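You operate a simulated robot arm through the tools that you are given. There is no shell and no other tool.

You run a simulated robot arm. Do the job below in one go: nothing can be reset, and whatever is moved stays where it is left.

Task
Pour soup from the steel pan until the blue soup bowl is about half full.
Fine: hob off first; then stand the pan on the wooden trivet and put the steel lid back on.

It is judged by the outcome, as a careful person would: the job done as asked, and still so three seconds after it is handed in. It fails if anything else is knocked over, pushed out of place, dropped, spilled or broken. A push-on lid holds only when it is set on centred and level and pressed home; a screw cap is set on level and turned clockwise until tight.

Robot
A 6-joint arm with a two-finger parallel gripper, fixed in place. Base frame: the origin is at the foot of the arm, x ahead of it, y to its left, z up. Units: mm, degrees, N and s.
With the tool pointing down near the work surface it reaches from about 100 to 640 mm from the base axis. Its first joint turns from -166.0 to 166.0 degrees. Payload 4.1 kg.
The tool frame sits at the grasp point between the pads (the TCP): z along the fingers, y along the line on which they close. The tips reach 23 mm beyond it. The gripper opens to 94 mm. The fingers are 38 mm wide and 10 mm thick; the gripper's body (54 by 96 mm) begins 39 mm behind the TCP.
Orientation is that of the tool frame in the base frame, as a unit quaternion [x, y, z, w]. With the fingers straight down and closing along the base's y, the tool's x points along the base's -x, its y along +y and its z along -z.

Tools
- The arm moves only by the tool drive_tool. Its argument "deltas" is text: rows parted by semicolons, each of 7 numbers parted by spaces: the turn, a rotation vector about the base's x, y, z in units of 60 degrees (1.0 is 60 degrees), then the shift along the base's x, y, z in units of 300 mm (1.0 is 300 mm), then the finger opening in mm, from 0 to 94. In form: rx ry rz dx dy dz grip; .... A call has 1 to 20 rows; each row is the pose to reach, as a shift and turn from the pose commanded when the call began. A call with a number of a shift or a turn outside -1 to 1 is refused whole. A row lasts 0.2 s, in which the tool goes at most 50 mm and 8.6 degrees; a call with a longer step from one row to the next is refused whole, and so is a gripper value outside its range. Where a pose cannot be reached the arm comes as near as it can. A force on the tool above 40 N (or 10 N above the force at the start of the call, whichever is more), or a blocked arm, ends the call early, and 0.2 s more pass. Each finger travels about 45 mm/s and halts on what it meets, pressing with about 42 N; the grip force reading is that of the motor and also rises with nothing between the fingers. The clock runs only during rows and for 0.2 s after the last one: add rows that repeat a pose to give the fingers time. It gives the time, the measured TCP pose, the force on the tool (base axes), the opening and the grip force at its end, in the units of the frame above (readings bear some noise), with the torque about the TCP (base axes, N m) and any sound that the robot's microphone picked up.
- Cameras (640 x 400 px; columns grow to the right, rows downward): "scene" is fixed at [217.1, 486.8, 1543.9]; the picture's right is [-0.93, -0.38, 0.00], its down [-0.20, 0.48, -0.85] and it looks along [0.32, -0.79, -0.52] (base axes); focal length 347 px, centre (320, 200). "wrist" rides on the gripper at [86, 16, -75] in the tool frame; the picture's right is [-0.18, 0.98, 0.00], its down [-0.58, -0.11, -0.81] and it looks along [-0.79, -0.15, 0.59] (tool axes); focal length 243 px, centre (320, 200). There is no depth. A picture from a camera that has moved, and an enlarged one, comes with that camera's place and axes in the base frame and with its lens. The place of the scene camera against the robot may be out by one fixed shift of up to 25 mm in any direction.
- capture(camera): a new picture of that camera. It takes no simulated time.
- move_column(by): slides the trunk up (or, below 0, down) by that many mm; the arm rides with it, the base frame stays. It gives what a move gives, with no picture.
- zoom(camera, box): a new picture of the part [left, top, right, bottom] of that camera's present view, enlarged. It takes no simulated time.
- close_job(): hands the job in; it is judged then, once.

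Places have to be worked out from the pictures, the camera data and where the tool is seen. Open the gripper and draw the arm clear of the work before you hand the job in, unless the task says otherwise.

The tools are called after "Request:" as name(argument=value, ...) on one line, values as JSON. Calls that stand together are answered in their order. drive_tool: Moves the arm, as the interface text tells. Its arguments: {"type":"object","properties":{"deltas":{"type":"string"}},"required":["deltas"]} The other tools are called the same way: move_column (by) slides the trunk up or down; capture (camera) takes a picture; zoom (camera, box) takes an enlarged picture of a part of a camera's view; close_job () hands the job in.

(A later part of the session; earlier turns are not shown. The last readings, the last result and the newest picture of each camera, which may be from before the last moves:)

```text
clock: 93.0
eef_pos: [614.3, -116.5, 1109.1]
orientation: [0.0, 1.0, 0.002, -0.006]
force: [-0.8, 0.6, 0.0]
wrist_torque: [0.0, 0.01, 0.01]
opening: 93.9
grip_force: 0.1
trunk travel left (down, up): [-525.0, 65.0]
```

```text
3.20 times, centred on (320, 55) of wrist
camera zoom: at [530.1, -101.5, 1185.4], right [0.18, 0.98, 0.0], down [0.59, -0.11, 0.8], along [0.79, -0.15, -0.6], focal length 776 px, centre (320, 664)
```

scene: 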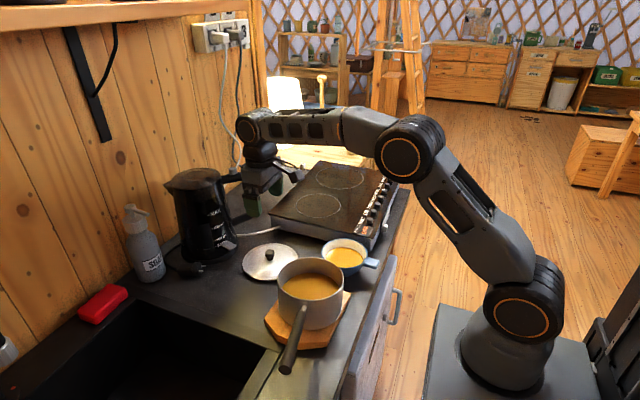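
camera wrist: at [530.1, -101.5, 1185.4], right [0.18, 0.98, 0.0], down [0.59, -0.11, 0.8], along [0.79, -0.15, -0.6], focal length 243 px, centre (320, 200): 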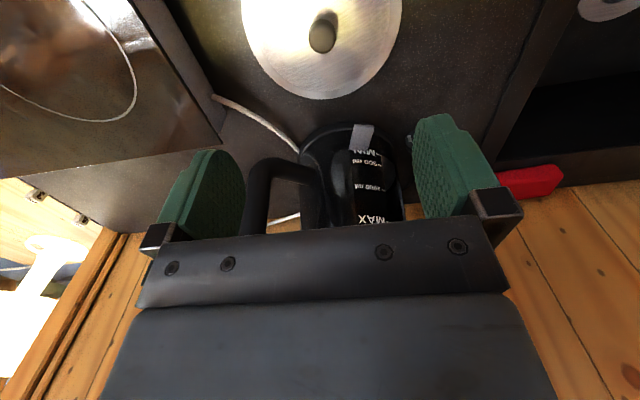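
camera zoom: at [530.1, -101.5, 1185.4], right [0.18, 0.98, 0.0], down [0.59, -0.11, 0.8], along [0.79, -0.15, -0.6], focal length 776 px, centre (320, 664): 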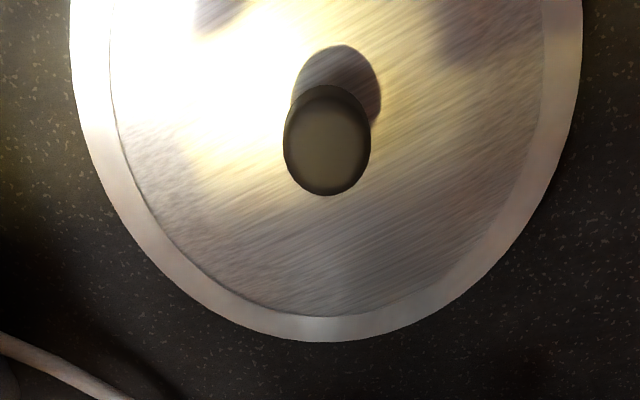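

The lid centre and knob are at about (616.5,-115.6), and the tool is at (615.4,-117.5). I'll shift +1/+2 mm, narrow the fingers, descend to z≈990 and check.

Request:
drive_tool(deltas="0 0 0 0.003 0.006 -0.08 80; 0 0 0 0.003 0.006 -0.18 70; 0 0 0 0.003 0.006 -0.28 60; 0 0 0 0.003 0.006 -0.36 60; 0 0 0 0.003 0.006 -0.4 60; 0 0 0 0.003 0.006 -0.4 60; 0 0 0 0.003 0.006 -0.4 60")

Request:
zoom(camera="wrist", box=[200, 20, 440, 220])

Request:
zoom(camera="scene", box=[220, 200, 370, 330])

```text
clock: 94.6
eef_pos: [613.1, -110.3, 989.7]
orientation: [0.0, 1.0, 0.0, -0.006]
force: [0.1, -0.8, -0.2]
wrist_torque: [-0.02, -0.03, 0.0]
opening: 60.1
grip_force: 0.0
trunk travel left (down, up): [-525.0, 65.0]
```

```text
2.00 times, centred on (320, 120) of wrist
camera zoom: at [527.9, -94.3, 1066.9], right [0.18, 0.98, 0.0], down [0.59, -0.11, 0.8], along [0.79, -0.15, -0.6], focal length 485 px, centre (320, 360)
```

zoom: 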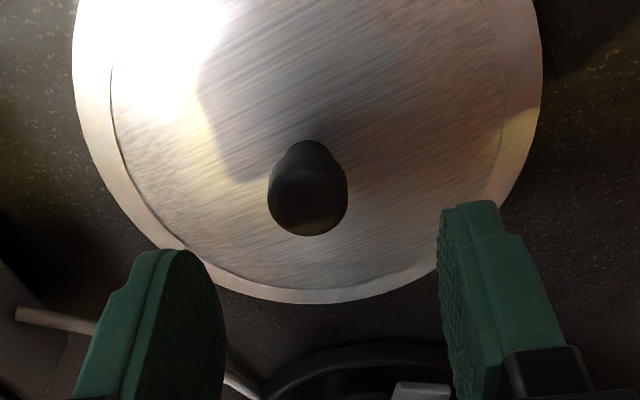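

```text
3.08 times, centred on (295, 265) of scene
camera zoom: at [217.1, 486.8, 1543.9], right [-0.93, -0.38, 0.0], down [-0.2, 0.48, -0.85], along [0.32, -0.79, -0.52], focal length 1069 px, centre (397, 0)
```

zoom: 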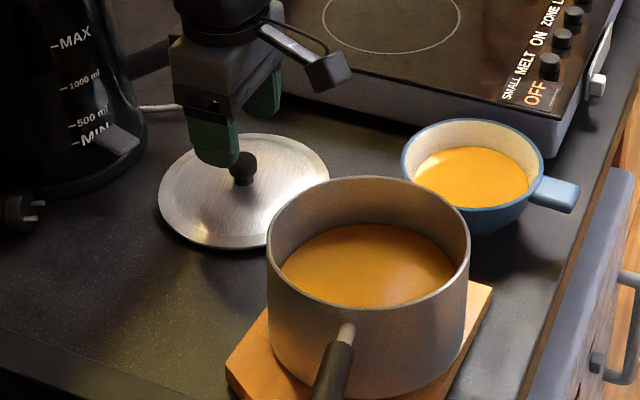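

The knob centre is about (617,-115) and the tool settled at (613,-110). I'll correct by +3.5/-4.6 mm and come down to z≈962 for a last check.

Request:
drive_tool(deltas="0 0 0 0.0117 -0.0153 -0.03 60; 0 0 0 0.0117 -0.0153 -0.07 60; 0 0 0 0.0117 -0.0153 -0.097 60; 0 0 0 0.0117 -0.0153 -0.097 60; 0 0 0 0.0117 -0.0153 -0.097 60")

Request:
zoom(camera="wrist", box=[220, 60, 420, 220])

```text
clock: 95.8
eef_pos: [617.6, -117.2, 962.3]
orientation: [0.0, 1.0, 0.0, -0.005]
force: [0.2, -0.2, -0.4]
wrist_torque: [0.0, -0.04, -0.01]
opening: 60.1
grip_force: 0.1
trunk travel left (down, up): [-525.0, 65.0]
```

```text
2.50 times, centred on (320, 140) of wrist
camera zoom: at [531.9, -99.4, 1038.7], right [0.18, 0.98, 0.0], down [0.59, -0.11, 0.8], along [0.79, -0.15, -0.6], focal length 606 px, centre (320, 350)
```

zoom: 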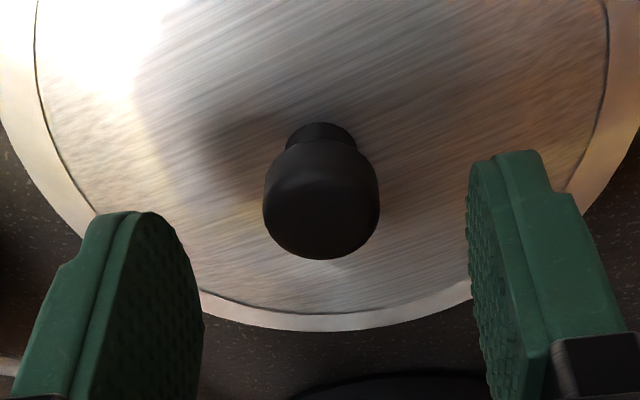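

The knob is now centred between the fingers. I'll descend the last 22 mm to the grip height.

Request:
drive_tool(deltas="0 0 0 0 0 -0.02 60; 0 0 0 0 0 -0.04 60; 0 0 0 0 0 -0.06 60; 0 0 0 0 0 -0.071 60; 0 0 0 0 0 -0.071 60; 0 0 0 0 0 -0.071 60")

Request:
zoom(camera="wrist", box=[220, 80, 420, 240])

```text
clock: 97.2
eef_pos: [617.1, -115.3, 940.3]
orientation: [0.0, 1.0, 0.001, -0.005]
force: [1.1, -0.3, -0.4]
wrist_torque: [0.03, 0.02, 0.0]
opening: 59.9
grip_force: 0.0
trunk travel left (down, up): [-525.0, 65.0]
```

```text
2.50 times, centred on (320, 160) of wrist
camera zoom: at [532.3, -99.7, 1016.6], right [0.18, 0.98, 0.0], down [0.59, -0.11, 0.8], along [0.79, -0.15, -0.6], focal length 606 px, centre (320, 300)
```

zoom: 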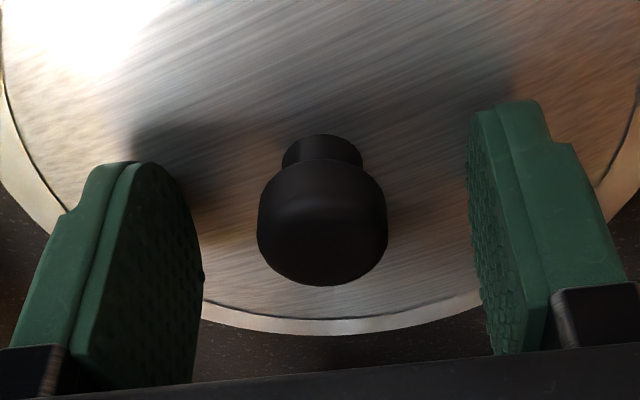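

This matches the earlier grasp geometry. I'll close on the knob.

Request:
drive_tool(deltas="0 0 0 0 0 0 46; 0 0 0 0 0 0 36; 0 0 0 0 0 0 28; 0 0 0 0 0 0 20; 0 0 0 0 0 0 10; 0 0 0 0 0 0 10")

Request:
drive_tool(deltas="0 0 0 0 0 0.01 10; 0 0 0 0 0 0.03 10; 0 0 0 0 0 0.05 10; 0 0 0 0 0 0.067 10; 0 0 0 0 0 0.067 10; 0 0 0 0 0 0.067 10")

Request:
capture(camera="wrist")

Request:
zoom(camera="scene", box=[220, 200, 370, 330])

```text
clock: 98.6
eef_pos: [616.5, -114.8, 940.6]
orientation: [0.001, 1.0, 0.001, -0.005]
force: [-0.2, 0.3, 0.2]
wrist_torque: [-0.04, 0.01, 0.0]
opening: 23.7
grip_force: 42.3
trunk travel left (down, up): [-525.0, 65.0]
```

```text
clock: 100.0
eef_pos: [616.1, -116.1, 959.3]
orientation: [0.0, 1.0, 0.001, -0.005]
force: [0.3, 0.2, -0.6]
wrist_torque: [0.0, 0.01, -0.04]
opening: 23.4
grip_force: 42.5
trunk travel left (down, up): [-525.0, 65.0]
```

```text
taken
camera wrist: at [531.6, -100.0, 1035.8], right [0.18, 0.98, 0.0], down [0.59, -0.11, 0.8], along [0.79, -0.15, -0.6], focal length 243 px, centre (320, 200)
```

wrist: 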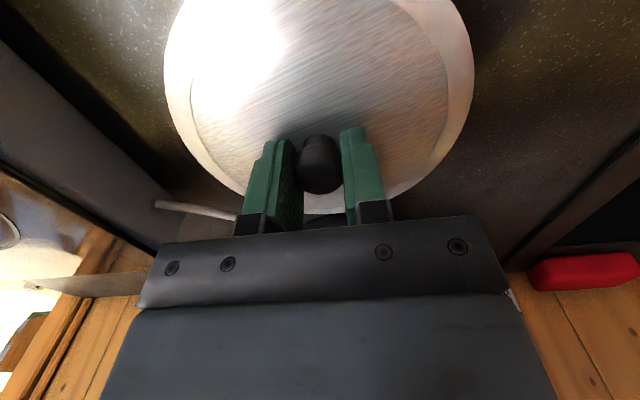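

```text
3.08 times, centred on (295, 265) of scene
camera zoom: at [217.1, 486.8, 1543.9], right [-0.93, -0.38, 0.0], down [-0.2, 0.48, -0.85], along [0.32, -0.79, -0.52], focal length 1069 px, centre (397, 0)
```

zoom: 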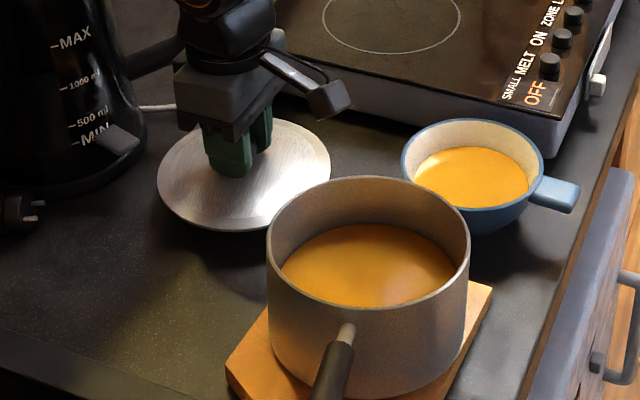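

The lid is held level, its centre essentially on the tool axis (-1.4, 0 mm). I'll raise it and carry it over the pan, hovering well above.

Request:
drive_tool(deltas="0 0 0 0 0 0.08 10; 0 0 0 0 0 0.2 10; 0 0 0 0 0 0.33 10; 0 0 0 0 0 0.44 10; 0 0 0 -0.05 0.03 0.467 10; 0 0 0 -0.13 0.08 0.467 10; 0 0 0 -0.22 0.145 0.467 10; 0 0 0 -0.31 0.21 0.467 10; 0 0 0 -0.4 0.27 0.467 10; 0 0 0 -0.48 0.325 0.467 10; 0 0 0 -0.53 0.36 0.467 10; 0 0 0 -0.553 0.372 0.467 10; 0 0 0 -0.553 0.372 0.467 10; 0 0 0 -0.553 0.372 0.467 10; 0 0 0 -0.553 0.372 0.467 10")

Request:
capture(camera="wrist")

Request:
zoom(camera="scene", box=[240, 200, 400, 350])

```text
clock: 103.2
eef_pos: [448.4, -5.2, 1099.2]
orientation: [0.0, 1.0, -0.001, -0.005]
force: [0.0, -0.7, -1.5]
wrist_torque: [0.03, -0.01, 0.01]
opening: 23.3
grip_force: 42.1
trunk travel left (down, up): [-525.0, 65.0]
```

```text
taken
camera wrist: at [363.9, 11.5, 1174.9], right [0.18, 0.98, 0.0], down [0.59, -0.11, 0.8], along [0.79, -0.15, -0.6], focal length 243 px, centre (320, 200)
```

wrist: 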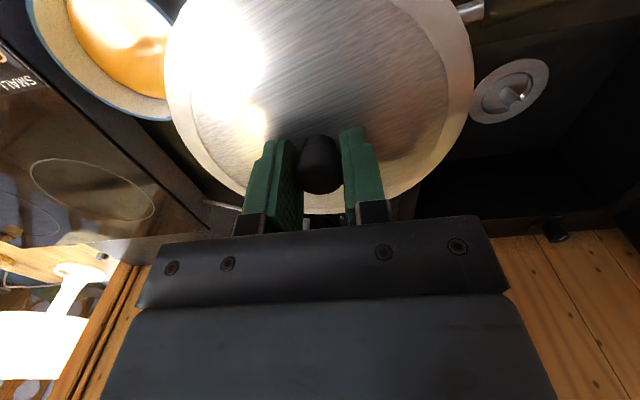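

```text
2.67 times, centred on (320, 275) of scene
camera zoom: at [217.1, 486.8, 1543.9], right [-0.93, -0.38, 0.0], down [-0.2, 0.48, -0.85], along [0.32, -0.79, -0.52], focal length 926 px, centre (320, 0)
```

zoom: 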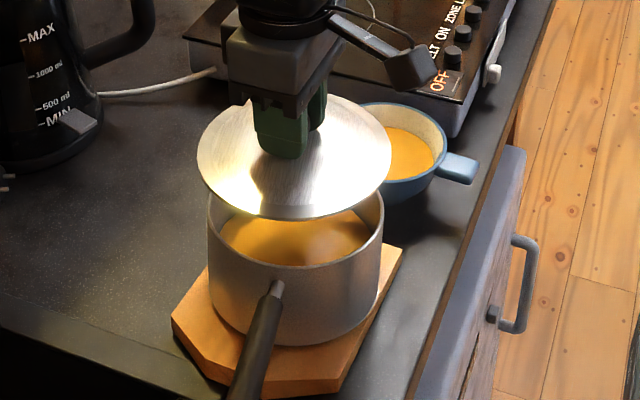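

The tool is at (449.2,-4.5), so it needs +1.6 mm in x. I'll lower to about 12 mm above the seat and compare lid and rim in the scene view.

Request:
drive_tool(deltas="0 0 0 0.0053 0 -0.03 10; 0 0 0 0.0053 0 -0.07 10; 0 0 0 0.0053 0 -0.11 10; 0 0 0 0.0053 0 -0.127 10; 0 0 0 0.0053 0 -0.127 10; 0 0 0 0.0053 0 -0.127 10; 0 0 0 0.0053 0 -0.127 10")

Request:
zoom(camera="scene", box=[265, 230, 365, 330])

Request:
capture(camera="wrist")

```text
clock: 104.8
eef_pos: [450.1, -3.0, 1060.7]
orientation: [0.001, 1.0, 0.0, -0.005]
force: [0.4, 0.0, -1.5]
wrist_torque: [0.0, 0.02, -0.04]
opening: 23.6
grip_force: 42.2
trunk travel left (down, up): [-525.0, 65.0]
```

```text
4.00 times, centred on (315, 280) of scene
camera zoom: at [217.1, 486.8, 1543.9], right [-0.93, -0.38, 0.0], down [-0.2, 0.48, -0.85], along [0.32, -0.79, -0.52], focal length 1390 px, centre (340, -120)
```

zoom: 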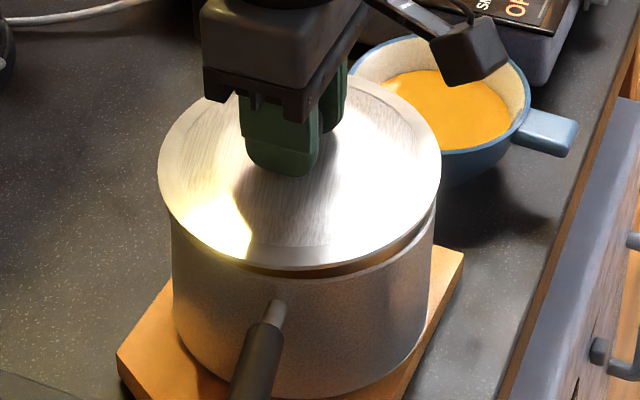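

```text
taken
camera wrist: at [365.0, 13.1, 1137.1], right [0.18, 0.98, 0.0], down [0.59, -0.11, 0.8], along [0.79, -0.15, -0.6], focal length 243 px, centre (320, 200)
```

wrist: 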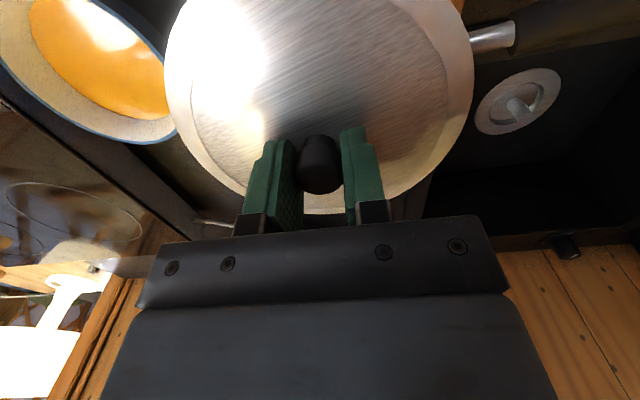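

The lid hovers about 12 mm above the rim and looks slightly left of centre in this view. I'll enlarge the left and right edges to measure the offset precisely.

Request:
zoom(camera="scene", box=[270, 250, 320, 310])

Request:
zoom(camera="scene", box=[310, 250, 360, 310])

```text
6.67 times, centred on (295, 280) of scene
camera zoom: at [217.1, 486.8, 1543.9], right [-0.93, -0.38, 0.0], down [-0.2, 0.48, -0.85], along [0.32, -0.79, -0.52], focal length 2316 px, centre (487, -333)
```

zoom: 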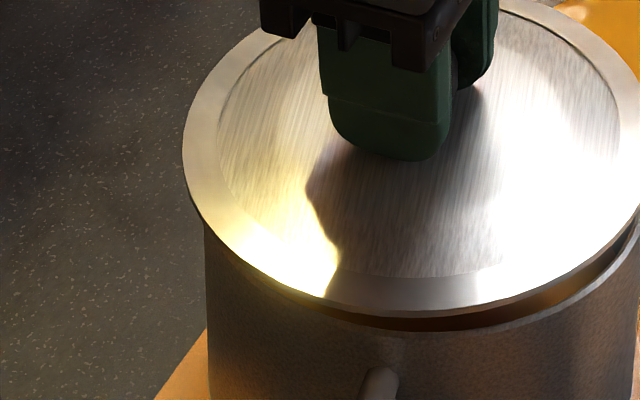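

```text
6.67 times, centred on (335, 280) of scene
camera zoom: at [217.1, 486.8, 1543.9], right [-0.93, -0.38, 0.0], down [-0.2, 0.48, -0.85], along [0.32, -0.79, -0.52], focal length 2316 px, centre (220, -333)
```

zoom: 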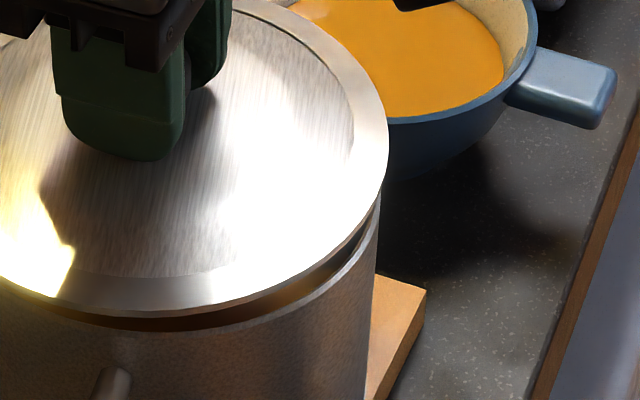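

The measurement shows the lid off by under 1 mm left–right. Combined with the earlier y fix, the pan centre is about (448.8,-4.7). I'll shift y by -1.8 mm and lower to about 4 mm above the seat.

Request:
drive_tool(deltas="0 0 0 0 -0.006 0 10; 0 0 0 0 -0.006 -0.01 10; 0 0 0 0 -0.006 -0.02 10; 0 0 0 0 -0.006 -0.028 10; 0 0 0 0 -0.006 -0.028 10; 0 0 0 0 -0.006 -0.028 10")

Request:
zoom(camera="scene", box=[265, 230, 365, 330])

Request:
zoom(camera="wrist", box=[120, 0, 540, 240])

```text
clock: 106.2
eef_pos: [449.4, -3.8, 1052.7]
orientation: [0.0, 1.0, 0.0, -0.006]
force: [0.2, 0.7, -1.7]
wrist_torque: [0.01, 0.01, 0.0]
opening: 23.6
grip_force: 42.4
trunk travel left (down, up): [-525.0, 65.0]
```

```text
4.00 times, centred on (315, 280) of scene
camera zoom: at [217.1, 486.8, 1543.9], right [-0.93, -0.38, 0.0], down [-0.2, 0.48, -0.85], along [0.32, -0.79, -0.52], focal length 1390 px, centre (340, -120)
```

zoom: 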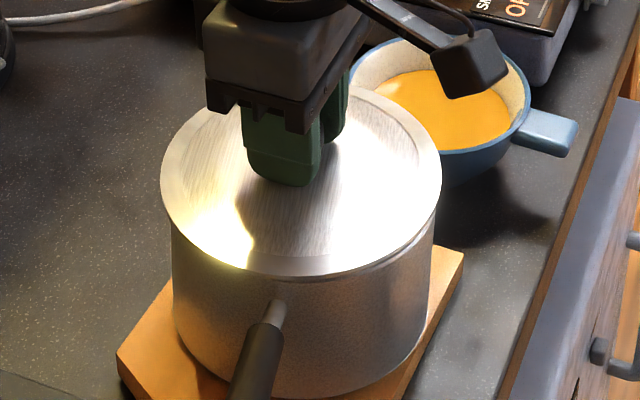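

```text
1.52 times, centred on (330, 120) of wrist
camera zoom: at [365.0, 11.5, 1128.8], right [0.18, 0.98, 0.0], down [0.59, -0.11, 0.8], along [0.79, -0.15, -0.6], focal length 370 px, centre (305, 322)
```

zoom: 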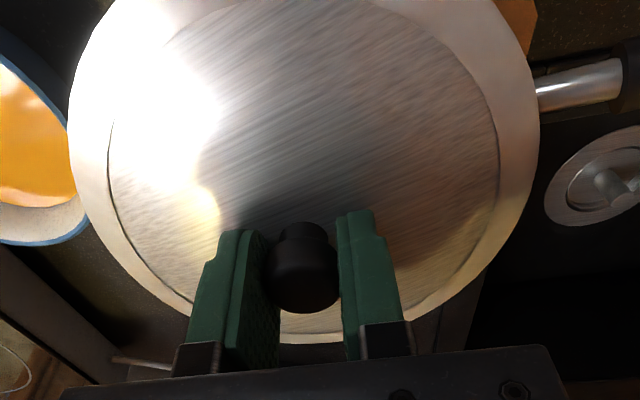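

The lid is nearly down and looks concentric. I'll enlarge to check the gap all around, then lower onto the rim.

Request:
zoom(camera="scene", box=[275, 250, 355, 310])

Request:
drive_tool(deltas="0 0 0 0 0 -0.005 10; 0 0 0 0 0 -0.01 10; 0 0 0 0 0 -0.014 10; 0 0 0 0 0 -0.014 10")

Request:
zoom(camera="scene", box=[275, 250, 355, 310])

```text
6.67 times, centred on (315, 280) of scene
camera zoom: at [217.1, 486.8, 1543.9], right [-0.93, -0.38, 0.0], down [-0.2, 0.48, -0.85], along [0.32, -0.79, -0.52], focal length 2316 px, centre (353, -333)
```

zoom: 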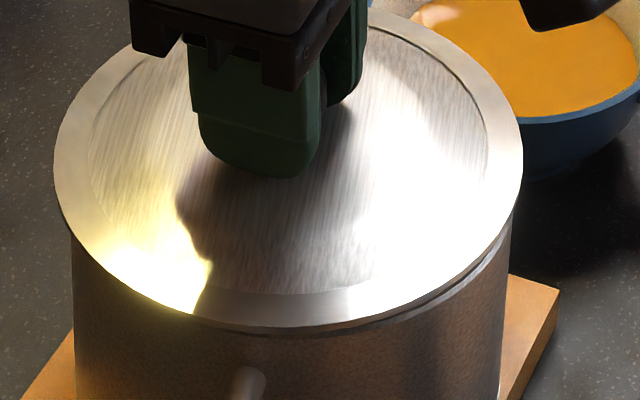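

```text
clock: 107.2
eef_pos: [449.1, -4.1, 1047.0]
orientation: [0.0, 1.0, 0.0, -0.005]
force: [-1.2, 0.1, -0.7]
wrist_torque: [0.01, 0.01, 0.02]
opening: 23.4
grip_force: 42.1
trunk travel left (down, up): [-525.0, 65.0]
```

```text
6.67 times, centred on (315, 280) of scene
camera zoom: at [217.1, 486.8, 1543.9], right [-0.93, -0.38, 0.0], down [-0.2, 0.48, -0.85], along [0.32, -0.79, -0.52], focal length 2316 px, centre (353, -333)
```

zoom: 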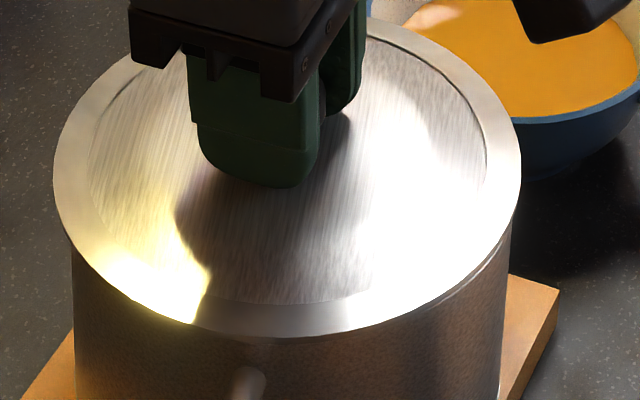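

The force has just begun to change, so the lid is at the rim. I'll continue pressing down in small steps.

Request:
drive_tool(deltas="0 0 0 0 0 -0.004 10; 0 0 0 0 0 -0.008 10; 0 0 0 0 0 -0.008 10")

Request:
zoom(camera="scene", box=[275, 250, 355, 310])

```text
clock: 108.0
eef_pos: [450.8, -4.1, 1045.7]
orientation: [0.001, 1.0, 0.0, -0.005]
force: [0.3, -0.2, -0.9]
wrist_torque: [0.01, 0.0, -0.03]
opening: 23.5
grip_force: 42.5
trunk travel left (down, up): [-525.0, 65.0]
```

```text
6.67 times, centred on (315, 280) of scene
camera zoom: at [217.1, 486.8, 1543.9], right [-0.93, -0.38, 0.0], down [-0.2, 0.48, -0.85], along [0.32, -0.79, -0.52], focal length 2316 px, centre (353, -333)
```

zoom: 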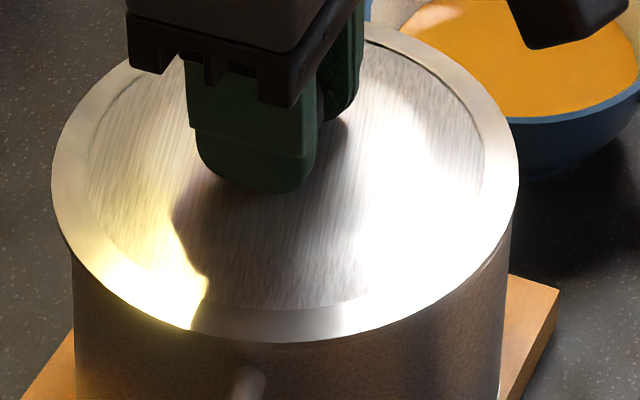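

Still no contact load, and the lid appears about 1–2 mm left of the pan in this view. I'll zoom tight on both edges to measure before going further.

Request:
zoom(camera="scene", box=[276, 260, 306, 300])

Request:
zoom(camera="scene", box=[322, 260, 352, 300])

Request:
capture(camera="wrist")

```text
10.00 times, centred on (291, 280) of scene
camera zoom: at [217.1, 486.8, 1543.9], right [-0.93, -0.38, 0.0], down [-0.2, 0.48, -0.85], along [0.32, -0.79, -0.52], focal length 3474 px, centre (610, -600)
```

zoom: 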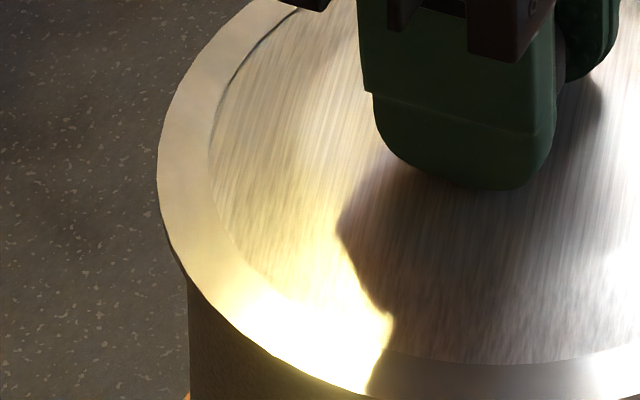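

```text
10.00 times, centred on (337, 280) of scene
camera zoom: at [217.1, 486.8, 1543.9], right [-0.93, -0.38, 0.0], down [-0.2, 0.48, -0.85], along [0.32, -0.79, -0.52], focal length 3474 px, centre (150, -600)
```

zoom: 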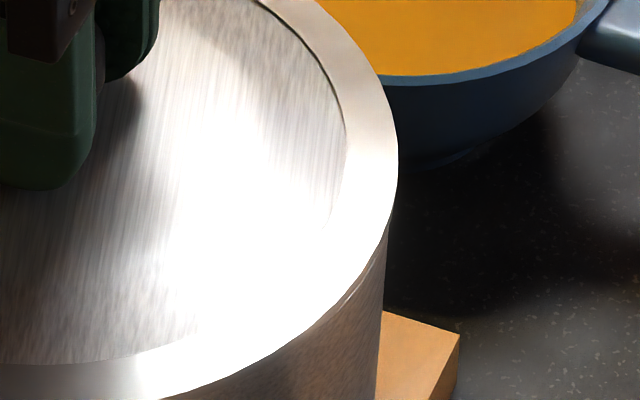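

```text
taken
camera wrist: at [365.9, 12.1, 1122.5], right [0.18, 0.98, 0.0], down [0.59, -0.11, 0.8], along [0.79, -0.15, -0.6], focal length 243 px, centre (320, 200)
```

wrist: 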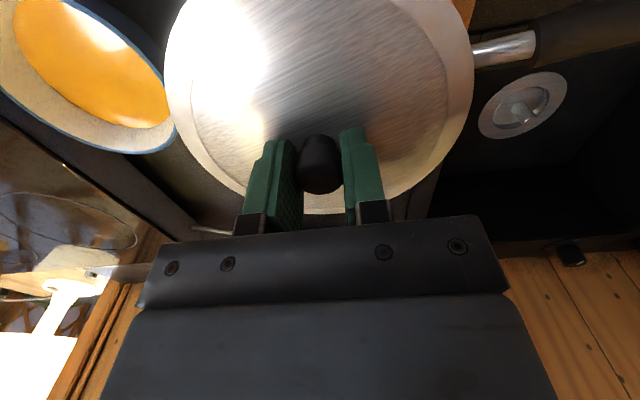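

The lid is within about 1 mm of centre, with the remaining error mostly the tool's 1 mm drift in x. I'll nudge it -1.2/-0.8 mm and keep lowering until contact.

Request:
drive_tool(deltas="0 0 0 -0.004 -0.0027 0 10; 0 0 0 -0.004 -0.0027 -0.003 10; 0 0 0 -0.004 -0.0027 -0.007 10; 0 0 0 -0.004 -0.0027 -0.007 10")

Request:
zoom(camera="scene", box=[275, 250, 355, 310])

```text
clock: 109.0
eef_pos: [449.5, -4.8, 1046.5]
orientation: [0.0, 1.0, 0.001, -0.005]
force: [-0.2, 0.5, 3.3]
wrist_torque: [0.32, 0.1, 0.0]
opening: 23.3
grip_force: 42.1
trunk travel left (down, up): [-525.0, 65.0]
```

```text
6.67 times, centred on (315, 280) of scene
camera zoom: at [217.1, 486.8, 1543.9], right [-0.93, -0.38, 0.0], down [-0.2, 0.48, -0.85], along [0.32, -0.79, -0.52], focal length 2316 px, centre (353, -333)
```

zoom: 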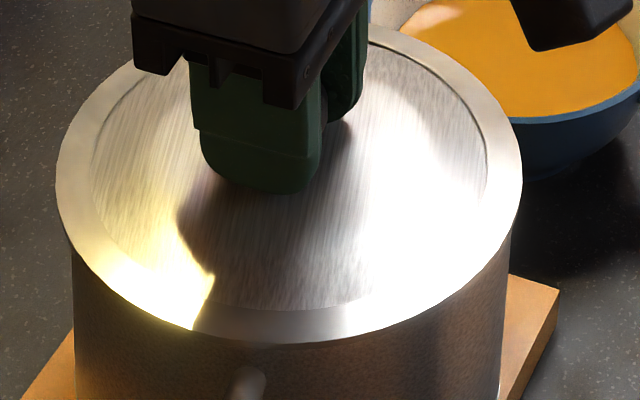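

First contact: about 4.6 N at the rim's +y side. I'll press another millimetre and see whether the contact evens out around the rim.

Request:
drive_tool(deltas="0 0 0 0 0 -0.002 10; 0 0 0 0 0 -0.004 10; 0 0 0 0 0 -0.004 10")

Request:
zoom(camera="scene", box=[275, 250, 355, 310])

Request:
capture(camera="wrist")

```text
clock: 109.8
eef_pos: [449.2, -6.7, 1044.7]
orientation: [0.0, 1.0, 0.0, -0.004]
force: [0.0, 1.8, 7.1]
wrist_torque: [0.67, -0.03, -0.06]
opening: 23.5
grip_force: 41.9
trunk travel left (down, up): [-525.0, 65.0]
```

```text
6.67 times, centred on (315, 280) of scene
camera zoom: at [217.1, 486.8, 1543.9], right [-0.93, -0.38, 0.0], down [-0.2, 0.48, -0.85], along [0.32, -0.79, -0.52], focal length 2316 px, centre (353, -333)
```

zoom: 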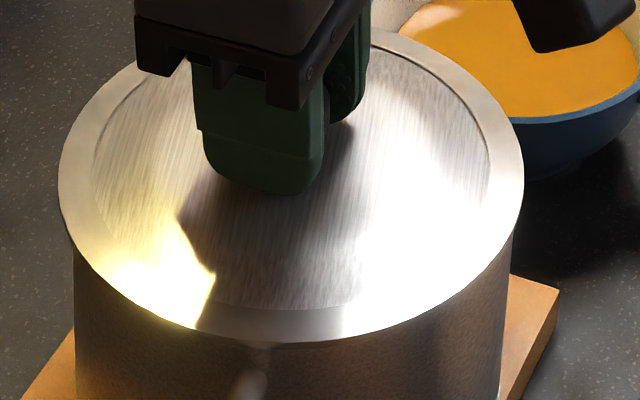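

```text
taken
camera wrist: at [364.4, 10.0, 1120.1], right [0.18, 0.98, 0.0], down [0.59, -0.11, 0.8], along [0.79, -0.15, -0.6], focal length 243 px, centre (320, 200)
```

wrist: 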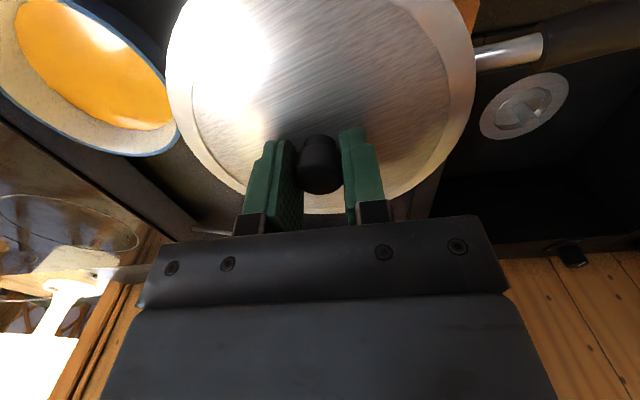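

The contact force is all on the +y edge (7 N, 0.67 N·m), so the lid isn't yet evenly seated. I'll look closely at the near edge to judge tilt before doing anything else.

Request:
zoom(camera="scene", box=[285, 280, 325, 320])

Request:
zoom(camera="scene", box=[315, 265, 350, 305])

Request:
zoom(camera="wrist", box=[380, 0, 560, 120])

```text
10.00 times, centred on (305, 300) of scene
camera zoom: at [217.1, 486.8, 1543.9], right [-0.93, -0.38, 0.0], down [-0.2, 0.48, -0.85], along [0.32, -0.79, -0.52], focal length 3474 px, centre (470, -800)
```

zoom: 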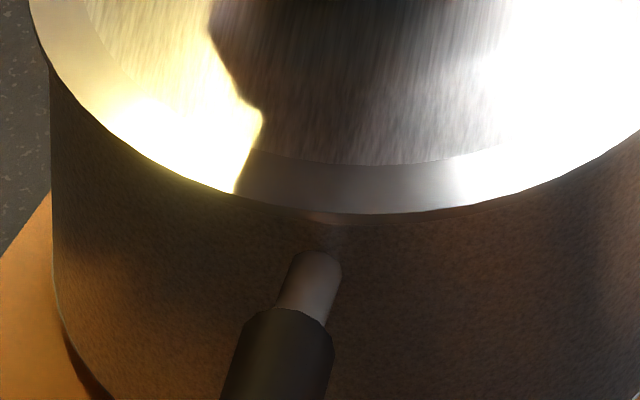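

```text
10.00 times, centred on (332, 285) of scene
camera zoom: at [217.1, 486.8, 1543.9], right [-0.93, -0.38, 0.0], down [-0.2, 0.48, -0.85], along [0.32, -0.79, -0.52], focal length 3474 px, centre (195, -650)
```

zoom: 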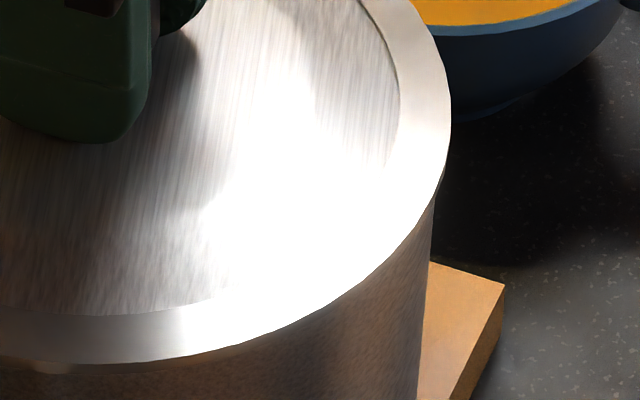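

```text
3.33 times, centred on (470, 60) of wrist
camera zoom: at [364.4, 10.0, 1120.1], right [0.18, 0.98, 0.0], down [0.59, -0.11, 0.8], along [0.79, -0.15, -0.6], focal length 809 px, centre (-180, 667)
```

zoom: 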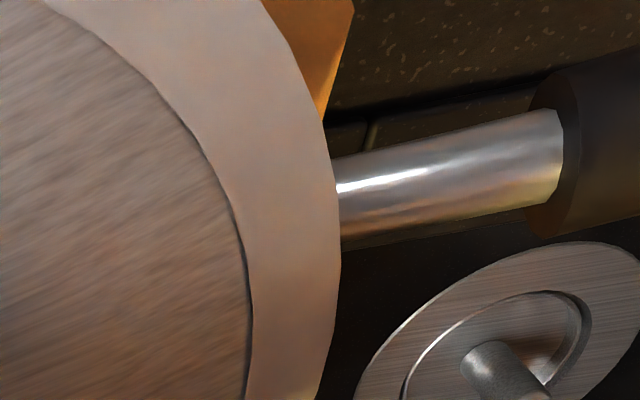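

A faint sliver of rim shows under the lid near the handle, so the lid's -y side is probably still a hair high. I'll rotate the tool about +x by 0.7° to lower that side and see whether the torque balances.

Request:
drive_tool(deltas="0.006 0 0 0 0 0 10; 0.012 0 0 0 0 0 10; 0.012 0 0 0 0 0 10; 0.012 0 0 0 0 0 10")

```text
clock: 110.8
eef_pos: [449.0, -7.0, 1043.7]
orientation: [0.0, 1.0, 0.006, -0.005]
force: [-0.7, 0.1, -0.6]
wrist_torque: [0.06, 0.02, 0.03]
opening: 23.7
grip_force: 42.1
trunk travel left (down, up): [-525.0, 65.0]
```

The contact released almost entirely, so the lid still isn't on its seat. I'll check the true pose and the concentricity again.

Request:
zoom(camera="wrist", box=[140, 0, 520, 240])

Request:
zoom(camera="scene", box=[275, 240, 355, 310])

```text
1.67 times, centred on (330, 120) of wrist
camera zoom: at [364.4, 8.9, 1120.6], right [0.18, 0.98, 0.01], down [0.59, -0.12, 0.8], along [0.79, -0.14, -0.6], focal length 404 px, centre (303, 333)
```

zoom: 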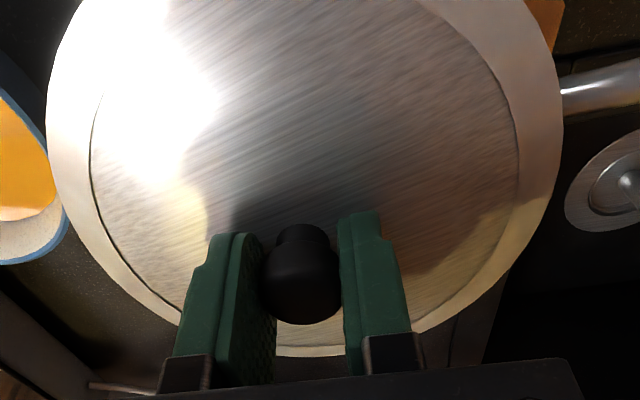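

```text
5.71 times, centred on (315, 275) of scene
camera zoom: at [217.1, 486.8, 1543.9], right [-0.93, -0.38, 0.0], down [-0.2, 0.48, -0.85], along [0.32, -0.79, -0.52], focal length 1985 px, centre (349, -229)
```

zoom: 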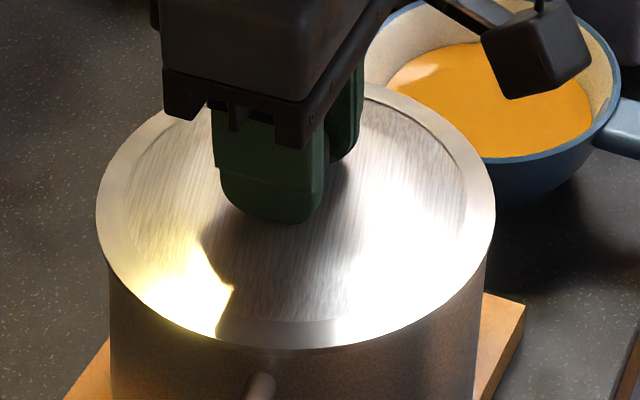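

The pattern — contact on the +y rim, lid stopping about 4–5 mm above its true seat — fits a skirted lid sitting slightly too far toward -y. I'll lift 4 mm, level the tool again, shift +3 mm in y and retry.

Request:
drive_tool(deltas="0 0 0 0 0 0.007 10; -0.006 0 0 0 0.004 0.013 10; -0.012 0 0 0 0.01 0.013 10; -0.012 0 0 0 0.01 0.013 10; -0.012 0 0 0 0.01 0.013 10")

Request:
zoom(camera="scene", box=[275, 240, 355, 310])

Request:
capture(camera="wrist")

```text
clock: 112.0
eef_pos: [449.3, -3.0, 1046.4]
orientation: [0.0, 1.0, -0.001, -0.005]
force: [0.0, 0.1, -0.5]
wrist_torque: [0.01, -0.03, 0.0]
opening: 23.7
grip_force: 41.9
trunk travel left (down, up): [-525.0, 65.0]
```

```text
5.71 times, centred on (315, 275) of scene
camera zoom: at [217.1, 486.8, 1543.9], right [-0.93, -0.38, 0.0], down [-0.2, 0.48, -0.85], along [0.32, -0.79, -0.52], focal length 1985 px, centre (349, -229)
```

zoom: 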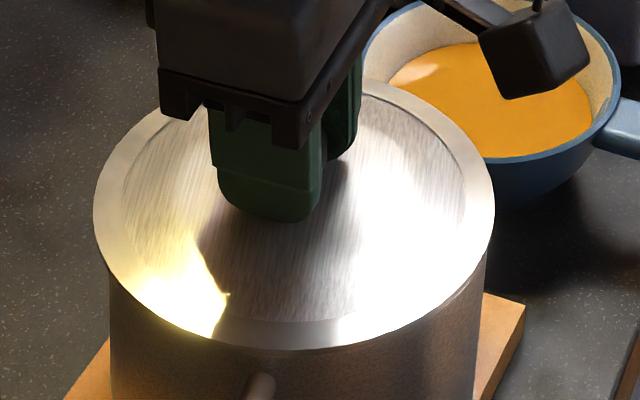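

```text
taken
camera wrist: at [364.0, 12.7, 1123.8], right [0.18, 0.98, 0.0], down [0.59, -0.11, 0.8], along [0.79, -0.15, -0.6], focal length 243 px, centre (320, 200)
```

wrist: 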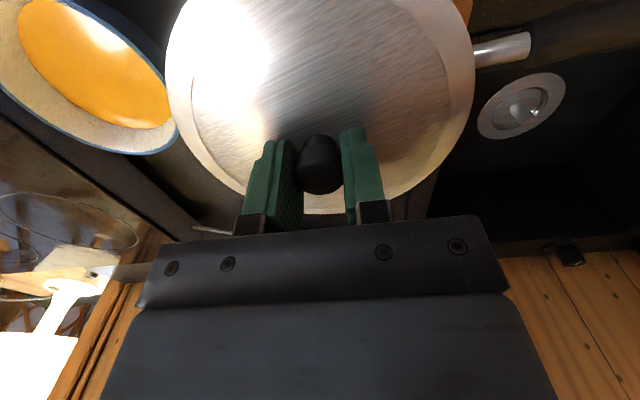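

Now at (449.3,-3.3) with no contact. I'll lower in small steps and watch the torque.

Request:
drive_tool(deltas="0 0 0 0 0 -0.004 10; 0 0 0 0 0 -0.008 10; 0 0 0 0 0 -0.008 10")

Request:
drive_tool(deltas="0 0 0 0 0 -0.003 10; 0 0 0 0 0 -0.005 10; 0 0 0 0 0 -0.005 10")

```text
clock: 112.8
eef_pos: [450.4, -3.1, 1044.8]
orientation: [0.0, 1.0, 0.0, -0.005]
force: [-0.3, -1.4, -0.1]
wrist_torque: [0.05, 0.03, -0.05]
opening: 23.6
grip_force: 41.8
trunk travel left (down, up): [-525.0, 65.0]
```

```text
clock: 113.6
eef_pos: [449.1, -3.6, 1043.5]
orientation: [0.0, 1.0, 0.0, -0.005]
force: [-1.7, -3.9, 9.1]
wrist_torque: [0.58, 0.18, 0.08]
opening: 23.8
grip_force: 41.9
trunk travel left (down, up): [-525.0, 65.0]
```

Contact again at about 10 N near the handle's azimuth (-11,+69 mm from the tool), now with a sideways push. I'll look closely at that spot and around the rim.

Request:
zoom(camera="scene", box=[290, 285, 330, 315])

Request:
zoom(camera="scene", box=[325, 265, 350, 295])

Request:
zoom(camera="scene", box=[276, 270, 301, 300])

Request:
zoom(camera="wrist", box=[140, 0, 520, 240])

```text
13.33 times, centred on (310, 300) of scene
camera zoom: at [217.1, 486.8, 1543.9], right [-0.93, -0.38, 0.0], down [-0.2, 0.48, -0.85], along [0.32, -0.79, -0.52], focal length 4632 px, centre (453, -1133)
```

zoom: 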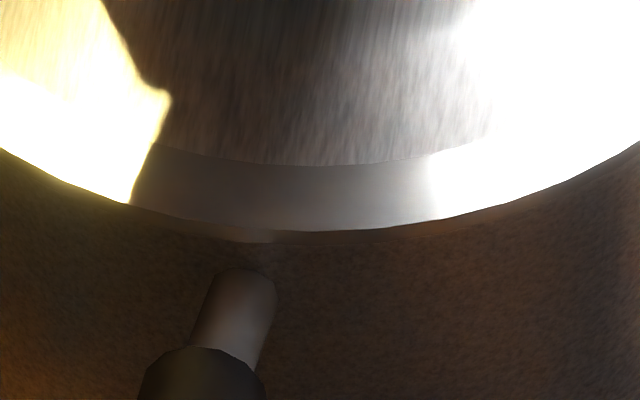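

```text
13.33 times, centred on (338, 280) of scene
camera zoom: at [217.1, 486.8, 1543.9], right [-0.93, -0.38, 0.0], down [-0.2, 0.48, -0.85], along [0.32, -0.79, -0.52], focal length 4632 px, centre (87, -867)
```

zoom: 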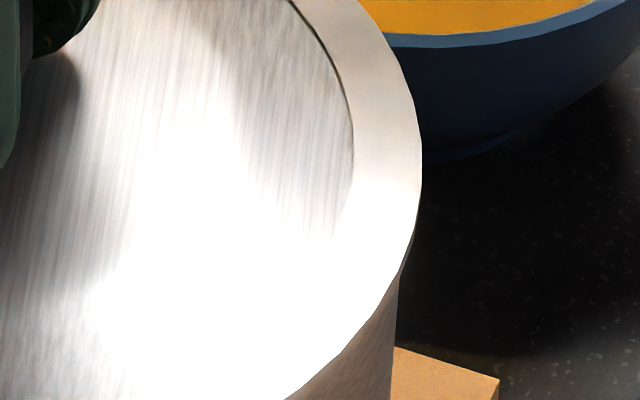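

```text
13.33 times, centred on (288, 285) of scene
camera zoom: at [217.1, 486.8, 1543.9], right [-0.93, -0.38, 0.0], down [-0.2, 0.48, -0.85], along [0.32, -0.79, -0.52], focal length 4632 px, centre (740, -933)
```

zoom: 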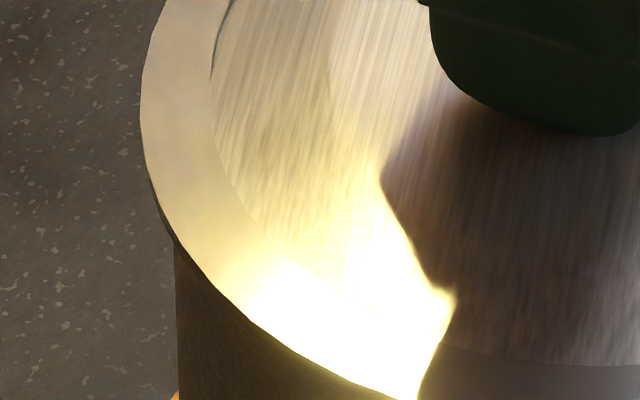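

```text
1.67 times, centred on (330, 120) of wrist
camera zoom: at [364.6, 12.8, 1120.2], right [0.18, 0.98, 0.0], down [0.59, -0.11, 0.8], along [0.79, -0.15, -0.6], focal length 404 px, centre (303, 333)
```

zoom: 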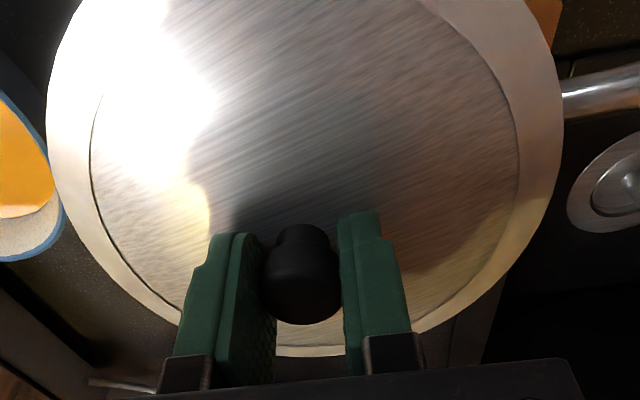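

The lid is compliant in tilt (the knob can pivot in the pads), so pressing further should let the opposite side come down onto the rim. I'll press in ~1.2 mm steps, watching that the torque falls as the load evens out.

Request:
drive_tool(deltas="0 0 0 0 0 -0.002 10; 0 0 0 0 0 -0.004 10; 0 0 0 0 0 -0.004 10")

Request:
zoom(camera="wrist", box=[140, 0, 520, 240])

Request:
zoom(camera="scene", box=[275, 240, 355, 310])

```text
clock: 114.4
eef_pos: [448.9, -3.0, 1043.6]
orientation: [0.0, 1.0, 0.0, -0.004]
force: [-0.8, -4.0, 14.4]
wrist_torque: [0.94, -0.04, 0.01]
opening: 23.9
grip_force: 41.5
trunk travel left (down, up): [-525.0, 65.0]
```

```text
1.67 times, centred on (330, 120) of wrist
camera zoom: at [364.4, 12.5, 1118.6], right [0.18, 0.98, 0.0], down [0.59, -0.11, 0.8], along [0.79, -0.15, -0.6], focal length 404 px, centre (303, 333)
```

zoom: 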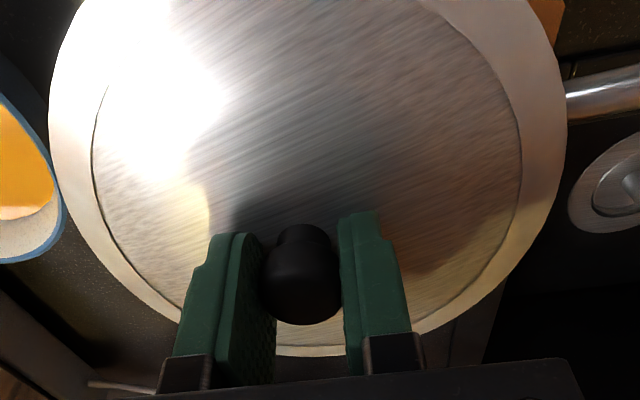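

```text
5.71 times, centred on (315, 275) of scene
camera zoom: at [217.1, 486.8, 1543.9], right [-0.93, -0.38, 0.0], down [-0.2, 0.48, -0.85], along [0.32, -0.79, -0.52], focal length 1985 px, centre (349, -229)
```

zoom: 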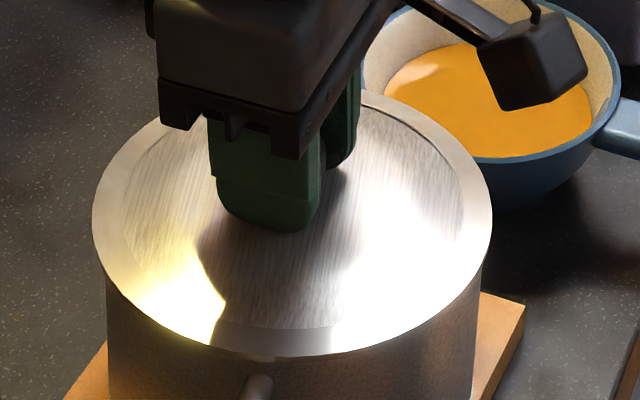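

The lid keeps loading only the handle side. Checking earlier rim measurements, the pan itself looks tilted a few degrees with its handle side up. I'll lift the lid clear and inspect how the pan sits on the trivet.

Request:
drive_tool(deltas="0 0 0 0 0 0.01 10; 0 0 0 0 0 0.03 10; 0 0 0 0 0 0.08 10; 0 0 0 0.05 -0.03 0.16 10; 0 0 0 0.12 -0.08 0.25 10; 0 0 0 0.22 -0.14 0.3 10; 0 0 0 0.32 -0.2 0.33 10; 0 0 0 0.42 -0.26 0.33 10; 0 0 0 0.45 -0.28 0.33 10; 0 0 0 0.45 -0.28 0.33 10")

Request:
zoom(camera="scene", box=[245, 235, 375, 375])

Request:
capture(camera="wrist")

Request:
capture(camera="scene")

```text
clock: 116.6
eef_pos: [584.6, -88.0, 1140.0]
orientation: [0.0, 1.0, 0.002, -0.007]
force: [-0.5, -0.2, -0.9]
wrist_torque: [0.01, 0.0, 0.0]
opening: 23.7
grip_force: 41.8
trunk travel left (down, up): [-525.0, 65.0]
```

```text
2.86 times, centred on (310, 305) of scene
camera zoom: at [217.1, 486.8, 1543.9], right [-0.93, -0.38, 0.0], down [-0.2, 0.48, -0.85], along [0.32, -0.79, -0.52], focal length 992 px, centre (349, -100)
```

zoom: 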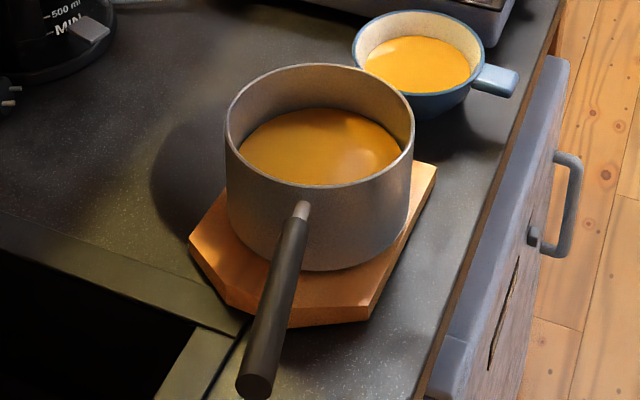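

```text
taken
camera wrist: at [499.5, -71.7, 1216.0], right [0.18, 0.98, 0.0], down [0.59, -0.11, 0.8], along [0.79, -0.15, -0.6], focal length 243 px, centre (320, 200)
```

wrist: 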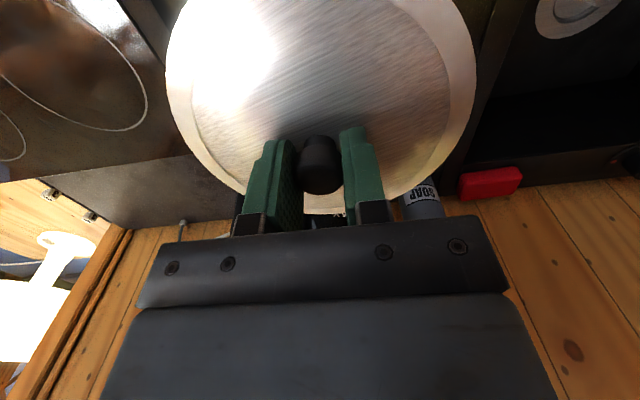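

```text
taken
```

scene: 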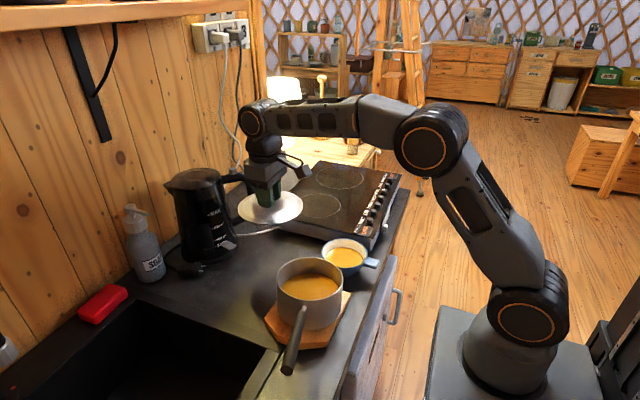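

The pan does sit slightly tilted on the trivet (about 4°, handle side up), which explains the one-sided contact: the lid must be tilted to match the rim. I'll measure the rim's present position and tilt precisely with tight zooms.

Request:
zoom(camera="scene", box=[270, 250, 310, 310])

Request:
zoom(camera="scene", box=[310, 250, 350, 310])

Request:
zoom(camera="scene", box=[255, 290, 345, 360])

```text
6.67 times, centred on (290, 280) of scene
camera zoom: at [217.1, 486.8, 1543.9], right [-0.93, -0.38, 0.0], down [-0.2, 0.48, -0.85], along [0.32, -0.79, -0.52], focal length 2316 px, centre (520, -333)
```

zoom: 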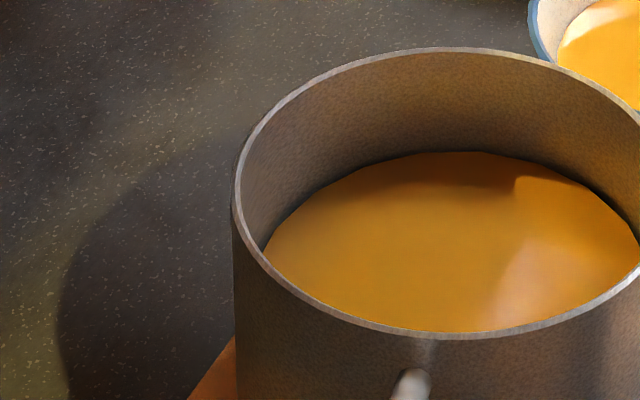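

```text
6.67 times, centred on (330, 280) of scene
camera zoom: at [217.1, 486.8, 1543.9], right [-0.93, -0.38, 0.0], down [-0.2, 0.48, -0.85], along [0.32, -0.79, -0.52], focal length 2316 px, centre (253, -333)
```

zoom: 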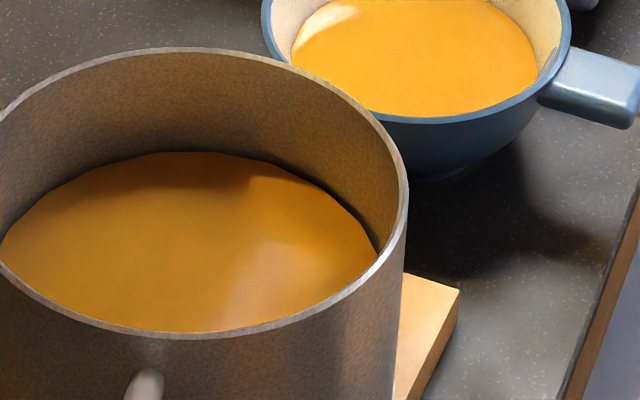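

```text
5.71 times, centred on (300, 325) of scene
camera zoom: at [217.1, 486.8, 1543.9], right [-0.93, -0.38, 0.0], down [-0.2, 0.48, -0.85], along [0.32, -0.79, -0.52], focal length 1985 px, centre (434, -514)
```

zoom: 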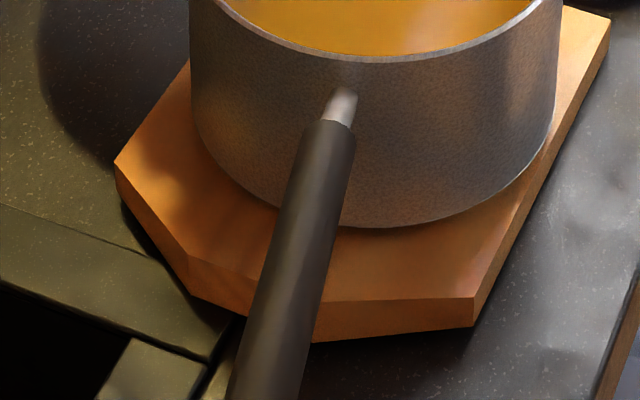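

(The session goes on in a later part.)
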